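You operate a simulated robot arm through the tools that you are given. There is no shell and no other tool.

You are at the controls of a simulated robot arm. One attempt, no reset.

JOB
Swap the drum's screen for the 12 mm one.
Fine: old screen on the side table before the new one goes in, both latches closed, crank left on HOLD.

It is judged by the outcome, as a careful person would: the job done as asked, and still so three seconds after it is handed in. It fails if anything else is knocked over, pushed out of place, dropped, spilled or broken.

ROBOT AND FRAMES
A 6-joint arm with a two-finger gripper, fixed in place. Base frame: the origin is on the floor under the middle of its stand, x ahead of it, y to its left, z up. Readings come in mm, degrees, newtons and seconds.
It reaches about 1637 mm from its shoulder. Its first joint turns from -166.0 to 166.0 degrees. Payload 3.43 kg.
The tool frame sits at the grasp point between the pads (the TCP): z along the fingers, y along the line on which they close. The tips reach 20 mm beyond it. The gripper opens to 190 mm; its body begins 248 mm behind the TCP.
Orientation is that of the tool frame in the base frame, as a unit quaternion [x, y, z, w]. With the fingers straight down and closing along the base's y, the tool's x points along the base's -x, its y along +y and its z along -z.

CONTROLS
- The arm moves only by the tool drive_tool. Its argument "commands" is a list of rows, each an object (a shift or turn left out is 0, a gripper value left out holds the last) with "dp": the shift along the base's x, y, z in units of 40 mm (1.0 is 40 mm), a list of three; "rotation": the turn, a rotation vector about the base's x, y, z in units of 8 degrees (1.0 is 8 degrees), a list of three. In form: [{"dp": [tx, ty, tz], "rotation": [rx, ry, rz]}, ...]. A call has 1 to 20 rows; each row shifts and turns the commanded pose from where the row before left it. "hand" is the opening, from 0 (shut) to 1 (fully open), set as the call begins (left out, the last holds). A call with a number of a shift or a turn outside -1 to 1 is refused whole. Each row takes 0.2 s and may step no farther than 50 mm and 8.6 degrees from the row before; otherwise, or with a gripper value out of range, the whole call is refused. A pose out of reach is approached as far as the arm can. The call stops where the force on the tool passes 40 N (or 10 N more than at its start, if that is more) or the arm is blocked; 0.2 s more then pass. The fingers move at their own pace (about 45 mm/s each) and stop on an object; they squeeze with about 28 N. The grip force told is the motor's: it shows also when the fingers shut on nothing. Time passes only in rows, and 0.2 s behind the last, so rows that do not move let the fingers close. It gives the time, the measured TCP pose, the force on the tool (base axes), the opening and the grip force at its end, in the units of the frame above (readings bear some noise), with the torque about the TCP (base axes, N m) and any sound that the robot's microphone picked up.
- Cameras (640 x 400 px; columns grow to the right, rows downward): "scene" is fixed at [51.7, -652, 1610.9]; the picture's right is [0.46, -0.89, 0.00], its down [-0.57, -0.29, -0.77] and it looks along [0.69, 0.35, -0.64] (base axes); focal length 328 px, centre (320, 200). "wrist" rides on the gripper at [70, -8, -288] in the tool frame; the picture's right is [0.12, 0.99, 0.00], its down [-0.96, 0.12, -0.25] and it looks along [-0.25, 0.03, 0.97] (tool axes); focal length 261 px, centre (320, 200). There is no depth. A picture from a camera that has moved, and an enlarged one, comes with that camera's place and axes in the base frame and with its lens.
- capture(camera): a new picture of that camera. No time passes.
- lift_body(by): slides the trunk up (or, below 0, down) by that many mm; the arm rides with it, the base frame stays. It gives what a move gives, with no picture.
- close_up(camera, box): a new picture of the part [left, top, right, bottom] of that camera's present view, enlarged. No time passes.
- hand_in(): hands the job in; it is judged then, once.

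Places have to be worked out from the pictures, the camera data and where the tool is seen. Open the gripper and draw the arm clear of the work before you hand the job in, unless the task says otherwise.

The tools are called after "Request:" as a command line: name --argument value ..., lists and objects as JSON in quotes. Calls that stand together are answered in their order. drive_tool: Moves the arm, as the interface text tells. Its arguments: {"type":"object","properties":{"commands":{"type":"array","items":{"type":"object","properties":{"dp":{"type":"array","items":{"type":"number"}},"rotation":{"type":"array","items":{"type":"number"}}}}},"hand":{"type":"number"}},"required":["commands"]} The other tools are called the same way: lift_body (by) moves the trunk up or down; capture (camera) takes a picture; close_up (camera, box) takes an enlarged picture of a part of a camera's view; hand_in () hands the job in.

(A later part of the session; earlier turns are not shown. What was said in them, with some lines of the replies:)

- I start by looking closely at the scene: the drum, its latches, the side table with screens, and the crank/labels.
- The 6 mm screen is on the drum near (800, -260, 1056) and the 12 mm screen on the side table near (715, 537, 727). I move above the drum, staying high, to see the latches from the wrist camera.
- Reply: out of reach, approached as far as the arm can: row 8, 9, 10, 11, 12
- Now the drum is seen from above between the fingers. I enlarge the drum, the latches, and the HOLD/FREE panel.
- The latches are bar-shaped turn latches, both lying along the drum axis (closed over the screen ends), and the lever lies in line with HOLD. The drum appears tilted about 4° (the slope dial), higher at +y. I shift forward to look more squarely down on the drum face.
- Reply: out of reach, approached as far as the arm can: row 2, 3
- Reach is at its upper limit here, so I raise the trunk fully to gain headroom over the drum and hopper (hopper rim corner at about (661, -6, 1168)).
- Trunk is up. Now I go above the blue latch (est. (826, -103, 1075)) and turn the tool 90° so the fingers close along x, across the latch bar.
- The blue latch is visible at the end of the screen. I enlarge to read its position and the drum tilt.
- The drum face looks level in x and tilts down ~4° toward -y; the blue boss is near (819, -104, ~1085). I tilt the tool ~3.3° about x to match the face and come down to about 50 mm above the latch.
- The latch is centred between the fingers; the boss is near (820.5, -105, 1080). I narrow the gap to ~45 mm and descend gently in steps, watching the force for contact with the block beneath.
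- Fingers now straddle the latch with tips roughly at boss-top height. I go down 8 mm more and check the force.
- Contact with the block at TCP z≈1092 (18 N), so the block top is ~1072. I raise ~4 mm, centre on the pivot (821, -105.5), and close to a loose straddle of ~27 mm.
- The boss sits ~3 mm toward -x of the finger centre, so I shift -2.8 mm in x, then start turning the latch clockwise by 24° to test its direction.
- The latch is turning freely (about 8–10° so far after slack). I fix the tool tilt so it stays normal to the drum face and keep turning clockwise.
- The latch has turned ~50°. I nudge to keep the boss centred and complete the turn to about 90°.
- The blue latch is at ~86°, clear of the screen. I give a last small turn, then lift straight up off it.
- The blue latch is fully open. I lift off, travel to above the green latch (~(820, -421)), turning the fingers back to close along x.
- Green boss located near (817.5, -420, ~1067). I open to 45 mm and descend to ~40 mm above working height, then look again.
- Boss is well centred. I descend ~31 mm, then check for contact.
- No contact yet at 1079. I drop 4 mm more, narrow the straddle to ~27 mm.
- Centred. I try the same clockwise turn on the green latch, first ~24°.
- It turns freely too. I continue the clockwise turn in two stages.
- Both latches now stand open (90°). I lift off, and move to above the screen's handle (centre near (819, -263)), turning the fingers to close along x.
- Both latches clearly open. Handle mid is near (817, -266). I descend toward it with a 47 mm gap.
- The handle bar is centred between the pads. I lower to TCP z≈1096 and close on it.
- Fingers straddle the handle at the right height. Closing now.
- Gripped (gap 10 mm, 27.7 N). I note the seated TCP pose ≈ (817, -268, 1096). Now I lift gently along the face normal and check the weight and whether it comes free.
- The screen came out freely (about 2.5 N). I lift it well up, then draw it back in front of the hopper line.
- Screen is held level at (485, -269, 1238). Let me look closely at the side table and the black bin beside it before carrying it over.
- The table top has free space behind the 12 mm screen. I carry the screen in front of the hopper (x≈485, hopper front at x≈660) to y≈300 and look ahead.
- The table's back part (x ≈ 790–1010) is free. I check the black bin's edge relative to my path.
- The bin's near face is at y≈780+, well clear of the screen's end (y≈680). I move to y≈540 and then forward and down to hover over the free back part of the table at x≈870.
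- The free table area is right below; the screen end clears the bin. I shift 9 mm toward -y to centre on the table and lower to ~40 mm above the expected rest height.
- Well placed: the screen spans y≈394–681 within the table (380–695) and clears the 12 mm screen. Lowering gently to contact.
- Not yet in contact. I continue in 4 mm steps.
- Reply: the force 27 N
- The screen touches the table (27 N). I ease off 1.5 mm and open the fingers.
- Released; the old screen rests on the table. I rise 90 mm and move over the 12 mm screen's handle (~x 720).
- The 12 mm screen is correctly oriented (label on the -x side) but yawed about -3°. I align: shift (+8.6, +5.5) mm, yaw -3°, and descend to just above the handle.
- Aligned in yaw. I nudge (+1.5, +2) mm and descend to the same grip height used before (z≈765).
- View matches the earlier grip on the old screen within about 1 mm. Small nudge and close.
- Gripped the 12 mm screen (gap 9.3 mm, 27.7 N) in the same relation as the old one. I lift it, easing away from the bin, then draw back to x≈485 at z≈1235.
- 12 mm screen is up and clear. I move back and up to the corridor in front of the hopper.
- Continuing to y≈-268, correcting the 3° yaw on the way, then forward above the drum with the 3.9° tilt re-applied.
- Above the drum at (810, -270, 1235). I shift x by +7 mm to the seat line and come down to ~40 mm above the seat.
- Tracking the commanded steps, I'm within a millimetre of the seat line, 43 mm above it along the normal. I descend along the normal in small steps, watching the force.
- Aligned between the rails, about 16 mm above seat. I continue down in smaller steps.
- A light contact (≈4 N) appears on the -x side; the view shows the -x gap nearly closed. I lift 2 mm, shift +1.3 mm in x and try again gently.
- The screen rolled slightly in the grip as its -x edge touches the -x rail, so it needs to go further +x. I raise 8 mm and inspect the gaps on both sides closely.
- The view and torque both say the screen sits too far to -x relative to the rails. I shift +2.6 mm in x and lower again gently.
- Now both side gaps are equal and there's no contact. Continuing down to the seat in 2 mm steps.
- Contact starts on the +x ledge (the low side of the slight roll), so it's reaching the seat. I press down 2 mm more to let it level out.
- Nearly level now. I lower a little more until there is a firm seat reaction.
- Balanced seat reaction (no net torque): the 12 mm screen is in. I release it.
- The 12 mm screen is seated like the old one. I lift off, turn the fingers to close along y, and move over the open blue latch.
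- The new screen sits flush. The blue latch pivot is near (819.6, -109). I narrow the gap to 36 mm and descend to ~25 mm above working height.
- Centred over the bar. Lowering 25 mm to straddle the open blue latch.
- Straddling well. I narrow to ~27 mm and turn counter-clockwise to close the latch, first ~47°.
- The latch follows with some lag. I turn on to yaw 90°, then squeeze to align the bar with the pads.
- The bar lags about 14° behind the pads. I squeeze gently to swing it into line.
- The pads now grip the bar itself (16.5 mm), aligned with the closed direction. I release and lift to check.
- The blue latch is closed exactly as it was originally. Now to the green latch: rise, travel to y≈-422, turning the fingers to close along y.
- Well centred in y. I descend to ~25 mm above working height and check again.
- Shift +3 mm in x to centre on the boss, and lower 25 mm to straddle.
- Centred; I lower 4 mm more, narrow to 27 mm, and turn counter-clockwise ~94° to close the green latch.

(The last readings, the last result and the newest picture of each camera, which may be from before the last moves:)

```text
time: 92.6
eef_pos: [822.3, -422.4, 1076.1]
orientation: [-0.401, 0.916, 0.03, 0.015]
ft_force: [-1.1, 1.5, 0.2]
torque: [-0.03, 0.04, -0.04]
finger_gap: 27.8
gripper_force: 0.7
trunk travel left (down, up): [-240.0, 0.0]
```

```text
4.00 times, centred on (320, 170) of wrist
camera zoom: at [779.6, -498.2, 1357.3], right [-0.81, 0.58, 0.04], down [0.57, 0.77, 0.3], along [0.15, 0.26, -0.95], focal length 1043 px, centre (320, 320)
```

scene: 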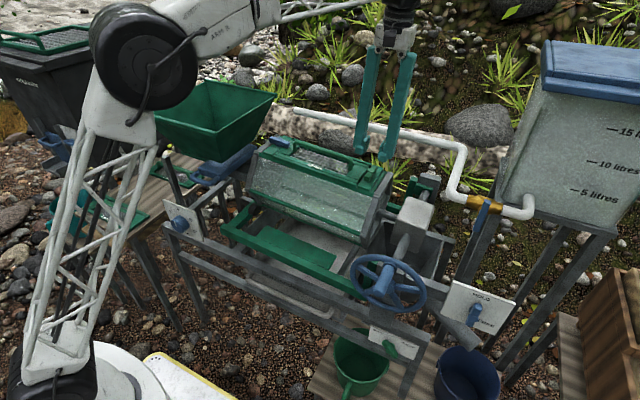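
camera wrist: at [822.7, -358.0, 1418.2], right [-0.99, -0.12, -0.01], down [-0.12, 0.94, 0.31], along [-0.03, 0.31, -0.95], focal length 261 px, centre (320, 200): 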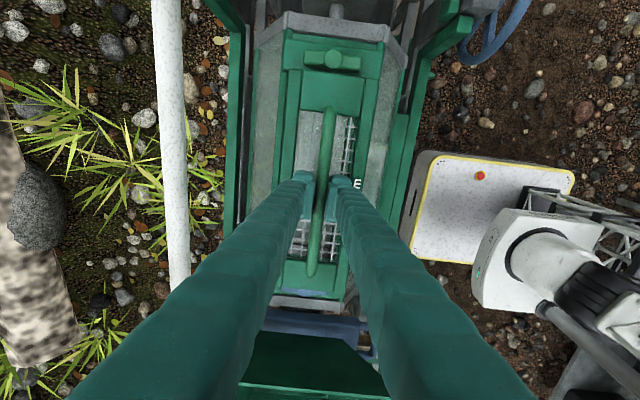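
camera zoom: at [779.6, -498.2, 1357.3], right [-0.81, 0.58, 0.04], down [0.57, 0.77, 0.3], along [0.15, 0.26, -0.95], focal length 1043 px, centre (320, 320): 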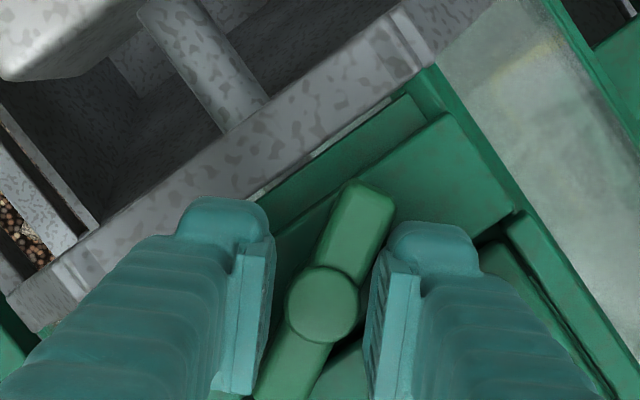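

The latch is following. I finish the turn to yaw 90° and squeeze to align the bar.

Request:
drive_tool --commands '[{"rotation": [0, -0.066, 0.98]}, {"rotation": [0, -0.066, 0.98]}, {"rotation": [0, -0.066, 0.98]}, {"rotation": [0, -0.066, 0.98]}, {"rotation": [0, -0.066, 0.98]}, {"rotation": [0, -0.03, 0.43]}, {}]'

Request:
close_up --camera "wrist" --box '[240, 120, 400, 220]'

```text
time: 94.2
eef_pos: [821.6, -422.9, 1077.0]
orientation: [-0.706, 0.707, 0.022, 0.025]
ft_force: [0.0, 0.4, -0.7]
torque: [-0.01, -0.02, 0.02]
finger_gap: 26.5
gripper_force: 0.0
trunk travel left (down, up): [-240.0, 0.0]
```

```text
4.00 times, centred on (320, 170) of wrist
camera zoom: at [828.9, -512.5, 1357.1], right [-0.99, -0.12, -0.01], down [-0.12, 0.94, 0.31], along [-0.03, 0.31, -0.95], focal length 1043 px, centre (320, 320)
```

zoom: 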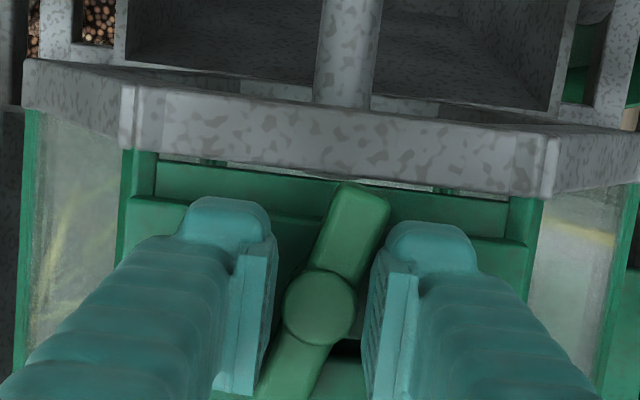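

Request:
drive_tool --commands '[{}, {}, {}]' --hand 0.05

Request:
close_up --camera "wrist" --box '[240, 120, 400, 220]'

```text
time: 95.0
eef_pos: [821.8, -423.1, 1075.7]
orientation: [-0.707, 0.707, 0.023, 0.025]
ft_force: [-0.3, 0.6, -3.1]
torque: [-0.05, 0.03, 0.02]
finger_gap: 15.8
gripper_force: 45.4
trunk travel left (down, up): [-240.0, 0.0]
```

```text
4.00 times, centred on (320, 170) of wrist
camera zoom: at [828.9, -512.3, 1357.0], right [-0.99, -0.12, -0.01], down [-0.12, 0.94, 0.31], along [-0.03, 0.31, -0.95], focal length 1043 px, centre (320, 320)
```

zoom: 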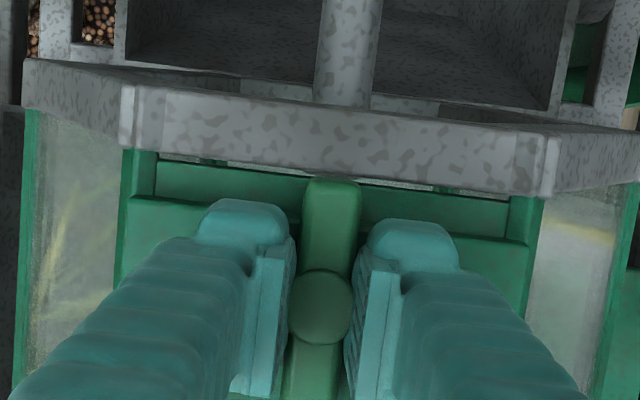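

The bar is gripped squarely (15.8 mm) in the closed direction. I release, lift straight up, and check both latches.

Request:
drive_tool --commands '[{}, {}, {"dp": [0, 0, 0.7]}, {"dp": [0, 0, 0.8]}, {"dp": [0, 0, 0.8]}, {"dp": [0, 0, 0.8]}, {}]' --hand 0.2

Request:
close_up --camera "wrist" --box '[240, 80, 400, 220]'

Request:
close_up --camera "scene" --box '[240, 120, 400, 220]'

Request:
close_up --camera "scene" --box '[430, 270, 530, 345]'

```text
time: 96.6
eef_pos: [822.8, -422.8, 1202.3]
orientation: [-0.707, 0.707, 0.022, 0.025]
ft_force: [0.2, 0.6, 0.7]
torque: [0.0, 0.01, 0.01]
finger_gap: 37.8
gripper_force: 0.1
trunk travel left (down, up): [-240.0, 0.0]
```

```text
2.86 times, centred on (320, 150) of wrist
camera zoom: at [829.8, -512.2, 1482.7], right [-0.99, -0.12, -0.01], down [-0.12, 0.94, 0.31], along [-0.03, 0.31, -0.95], focal length 745 px, centre (320, 343)
```

zoom: 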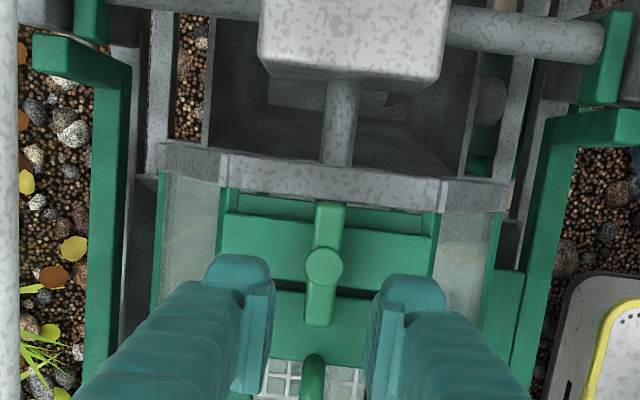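

```text
4.00 times, centred on (320, 170) of scene
camera zoom: at [51.7, -652.0, 1610.9], right [0.46, -0.89, 0.0], down [-0.57, -0.29, -0.77], along [0.69, 0.35, -0.64], focal length 1314 px, centre (320, 320)
```

zoom: 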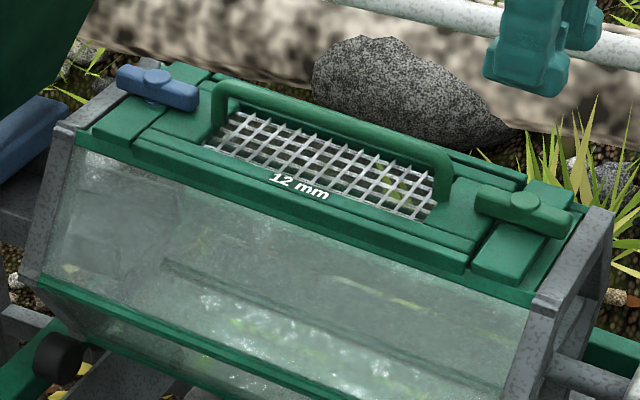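

```text
5.33 times, centred on (480, 308) of scene
camera zoom: at [51.7, -652.0, 1610.9], right [0.46, -0.89, 0.0], down [-0.57, -0.29, -0.77], along [0.69, 0.35, -0.64], focal length 1751 px, centre (-533, -373)
```

zoom: 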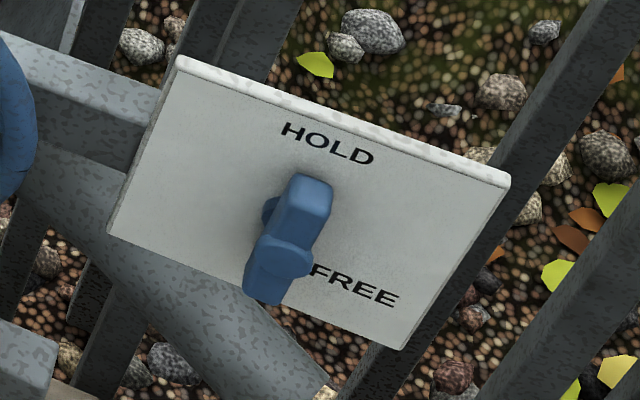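

Both latches are closed as they were. I double-check the HOLD/FREE lever closely before backing away.

Request:
close_up --camera "scene" --box '[462, 288, 512, 332]'

Request:
close_up --camera "wrist" --box '[400, 0, 640, 150]'

Request:
capture --camera "wrist"

```text
9.09 times, centred on (487, 310) of scene
camera zoom: at [51.7, -652.0, 1610.9], right [0.46, -0.89, 0.0], down [-0.57, -0.29, -0.77], along [0.69, 0.35, -0.64], focal length 2985 px, centre (-1198, -800)
```

zoom: 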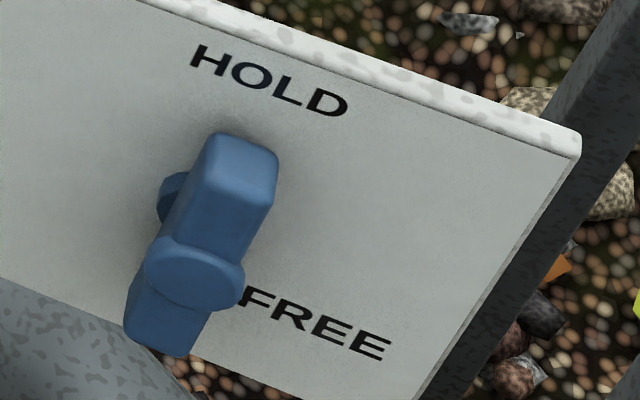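

```text
2.67 times, centred on (520, 75) of wrist
camera zoom: at [829.8, -512.2, 1482.7], right [-0.99, -0.12, -0.01], down [-0.12, 0.94, 0.31], along [-0.03, 0.31, -0.95], focal length 695 px, centre (-213, 533)
```

zoom: 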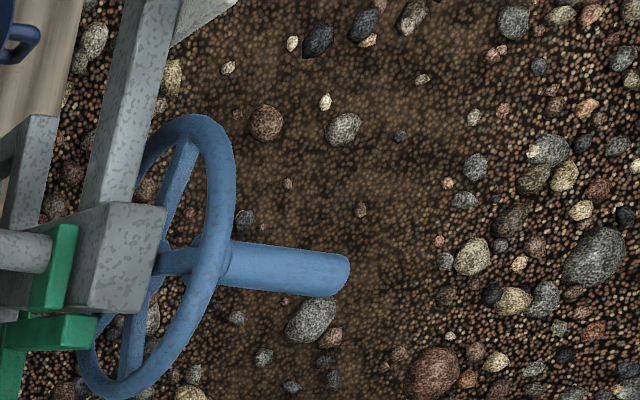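

```text
taken
camera wrist: at [829.8, -512.2, 1482.7], right [-0.99, -0.12, -0.01], down [-0.12, 0.94, 0.31], along [-0.03, 0.31, -0.95], focal length 261 px, centre (320, 200)
```

wrist: 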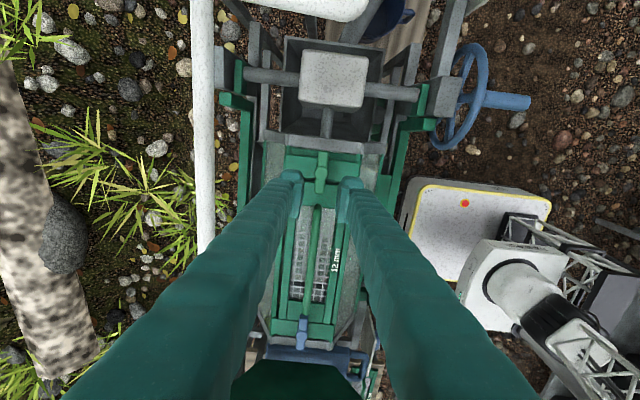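

The lever's bar lines up with HOLD (FREE would be ~105° away), so it is left untouched. Now I raise the arm, back it away from the work, and open the gripper.

Request:
drive_tool --commands '[{"dp": [0, 0, 0.8]}, {"dp": [0, 0, 0.8]}, {"dp": [-0.9, 0, 0], "rotation": [-0.1, 0, 0]}, {"dp": [-0.95, 0.2, 0], "rotation": [-0.1, 0, 0]}, {"dp": [-0.95, 0.2, 0], "rotation": [-0.1, 0, 0]}, {"dp": [-0.95, 0.2, 0], "rotation": [-0.1, 0, 0]}, {"dp": [-0.95, 0.2, 0], "rotation": [-0.09, 0, 0]}, {"dp": [-0.95, 0.2, 0]}, {"dp": [-0.95, 0.2, 0]}, {"dp": [-0.95, 0.2, 0]}, {"dp": [-0.95, 0.2, 0]}, {"dp": [-0.6, 0.2, 0]}, {}, {}]' --hand 0.6

Request:
capture --camera "scene"

Request:
capture --camera "wrist"

Request:
close_up --camera "scene" --box '[40, 120, 240, 250]'

Request:
close_up --camera "scene" --box '[230, 110, 410, 230]'

```text
time: 99.6
eef_pos: [459.2, -350.6, 1263.5]
orientation: [-0.706, 0.708, -0.001, 0.001]
ft_force: [-0.6, -0.1, -0.2]
torque: [-0.01, 0.02, 0.01]
finger_gap: 114.1
gripper_force: 0.0
trunk travel left (down, up): [-240.0, 0.0]
```

```text
taken
```

scene: 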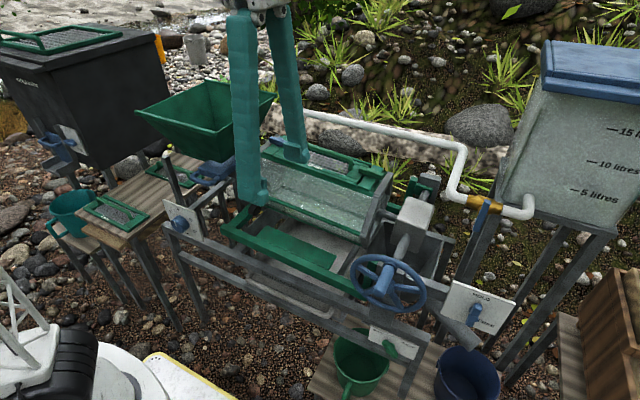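

```text
taken
camera wrist: at [466.0, -420.7, 1551.2], right [-0.99, -0.12, 0.0], down [-0.12, 0.96, 0.25], along [-0.03, 0.25, -0.97], focal length 261 px, centre (320, 200)
```

wrist: 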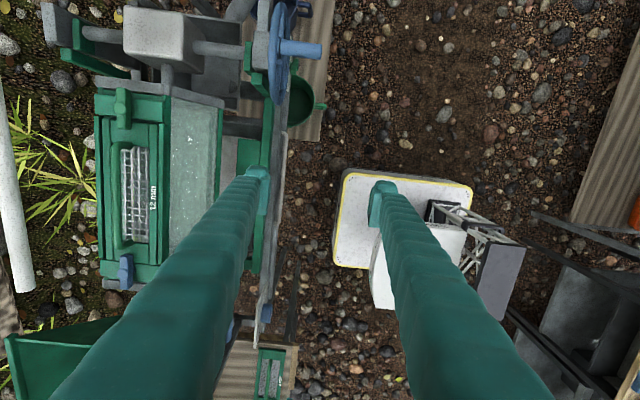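

```text
3.08 times, centred on (140, 185) of scene
camera zoom: at [51.7, -652.0, 1610.9], right [0.46, -0.89, 0.0], down [-0.57, -0.29, -0.77], along [0.69, 0.35, -0.64], focal length 1010 px, centre (874, 246)
```

zoom: 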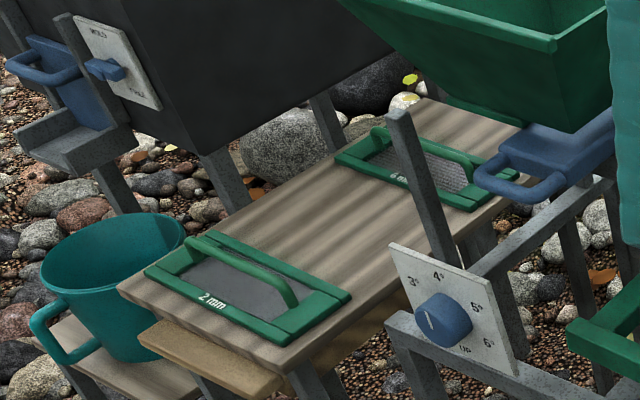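

```text
3.33 times, centred on (320, 170) of scene
camera zoom: at [51.7, -652.0, 1610.9], right [0.46, -0.89, 0.0], down [-0.57, -0.29, -0.77], along [0.69, 0.35, -0.64], focal length 1095 px, centre (320, 300)
```

zoom: 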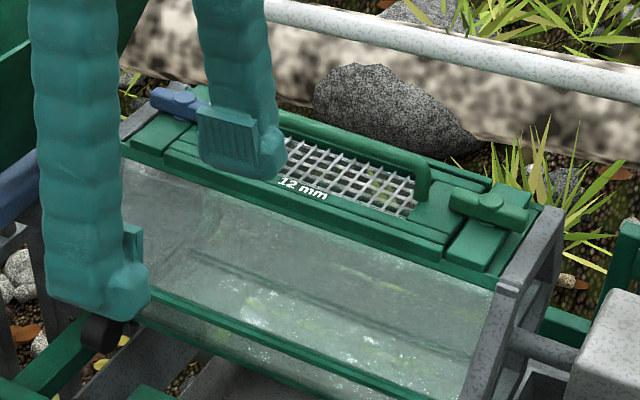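

Old 6 mm screen lies on the side table, and the 12 mm screen is in the drum with latches closed. One last close look from the wrist camera at the drum before handing in.

Request:
close_up --camera "wrist" --box '[70, 60, 250, 310]'

Request:
close_up --camera "wrist" --box '[220, 0, 360, 120]'

```text
1.60 times, centred on (160, 185) of wrist
camera zoom: at [466.0, -420.7, 1551.2], right [-0.99, -0.12, 0.0], down [-0.12, 0.96, 0.25], along [-0.03, 0.25, -0.97], focal length 417 px, centre (576, 224)
```

zoom: 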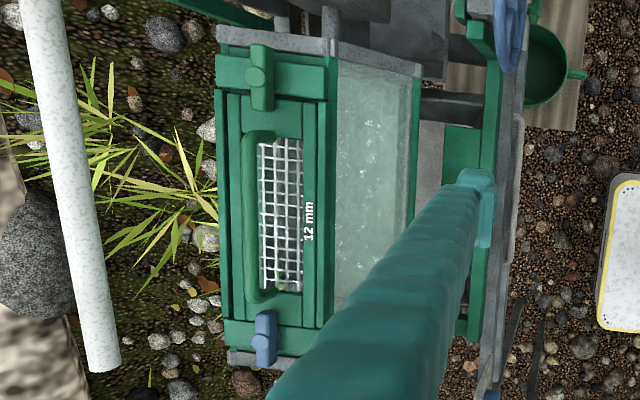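

```text
3.33 times, centred on (290, 60) of wrist
camera zoom: at [466.0, -420.7, 1551.2], right [-0.99, -0.12, 0.0], down [-0.12, 0.96, 0.25], along [-0.03, 0.25, -0.97], focal length 869 px, centre (420, 667)
```

zoom: 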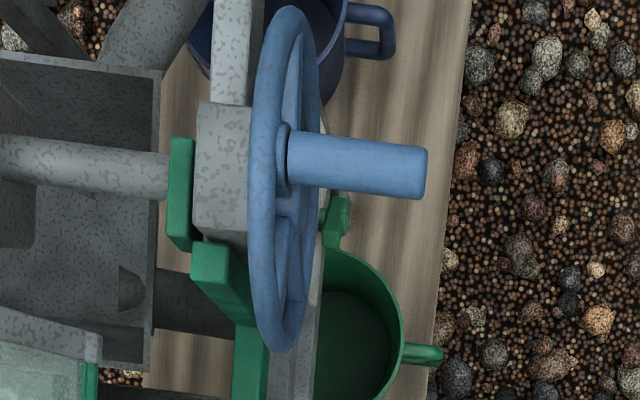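

Both latches lie closed over the ends of the 12 mm screen, and the lever is still on HOLD. The 6 mm screen is on the side table, and the arm is clear with the gripper open. Handing in.

Request:
hand_in

```text
The job is handed in.
```

The drum now has the 12 mm screen fitted, and I've handed the job in; no verdict has come back yet.

- **Old screen:** the 6 mm screen went onto the free back part of the side table before the 12 mm one went in. The 2 mm screen was left where it was.
- **New screen:** on the way in, one edge lightly touched a rail (about 4 N). I lifted it, shifted it a few millimetres and seated it flush.
- **Latches:** both were turned back to closed, and the last pictures show them lying over the screen's ends.
- **Crank lever:** it was on HOLD at the start. I never touched it, and in the last close-up it still lined up with HOLD.

The pictures show nothing else moved or knocked over. The arm is drawn back with the gripper open, and the trunk is still fully raised (65 mm up).
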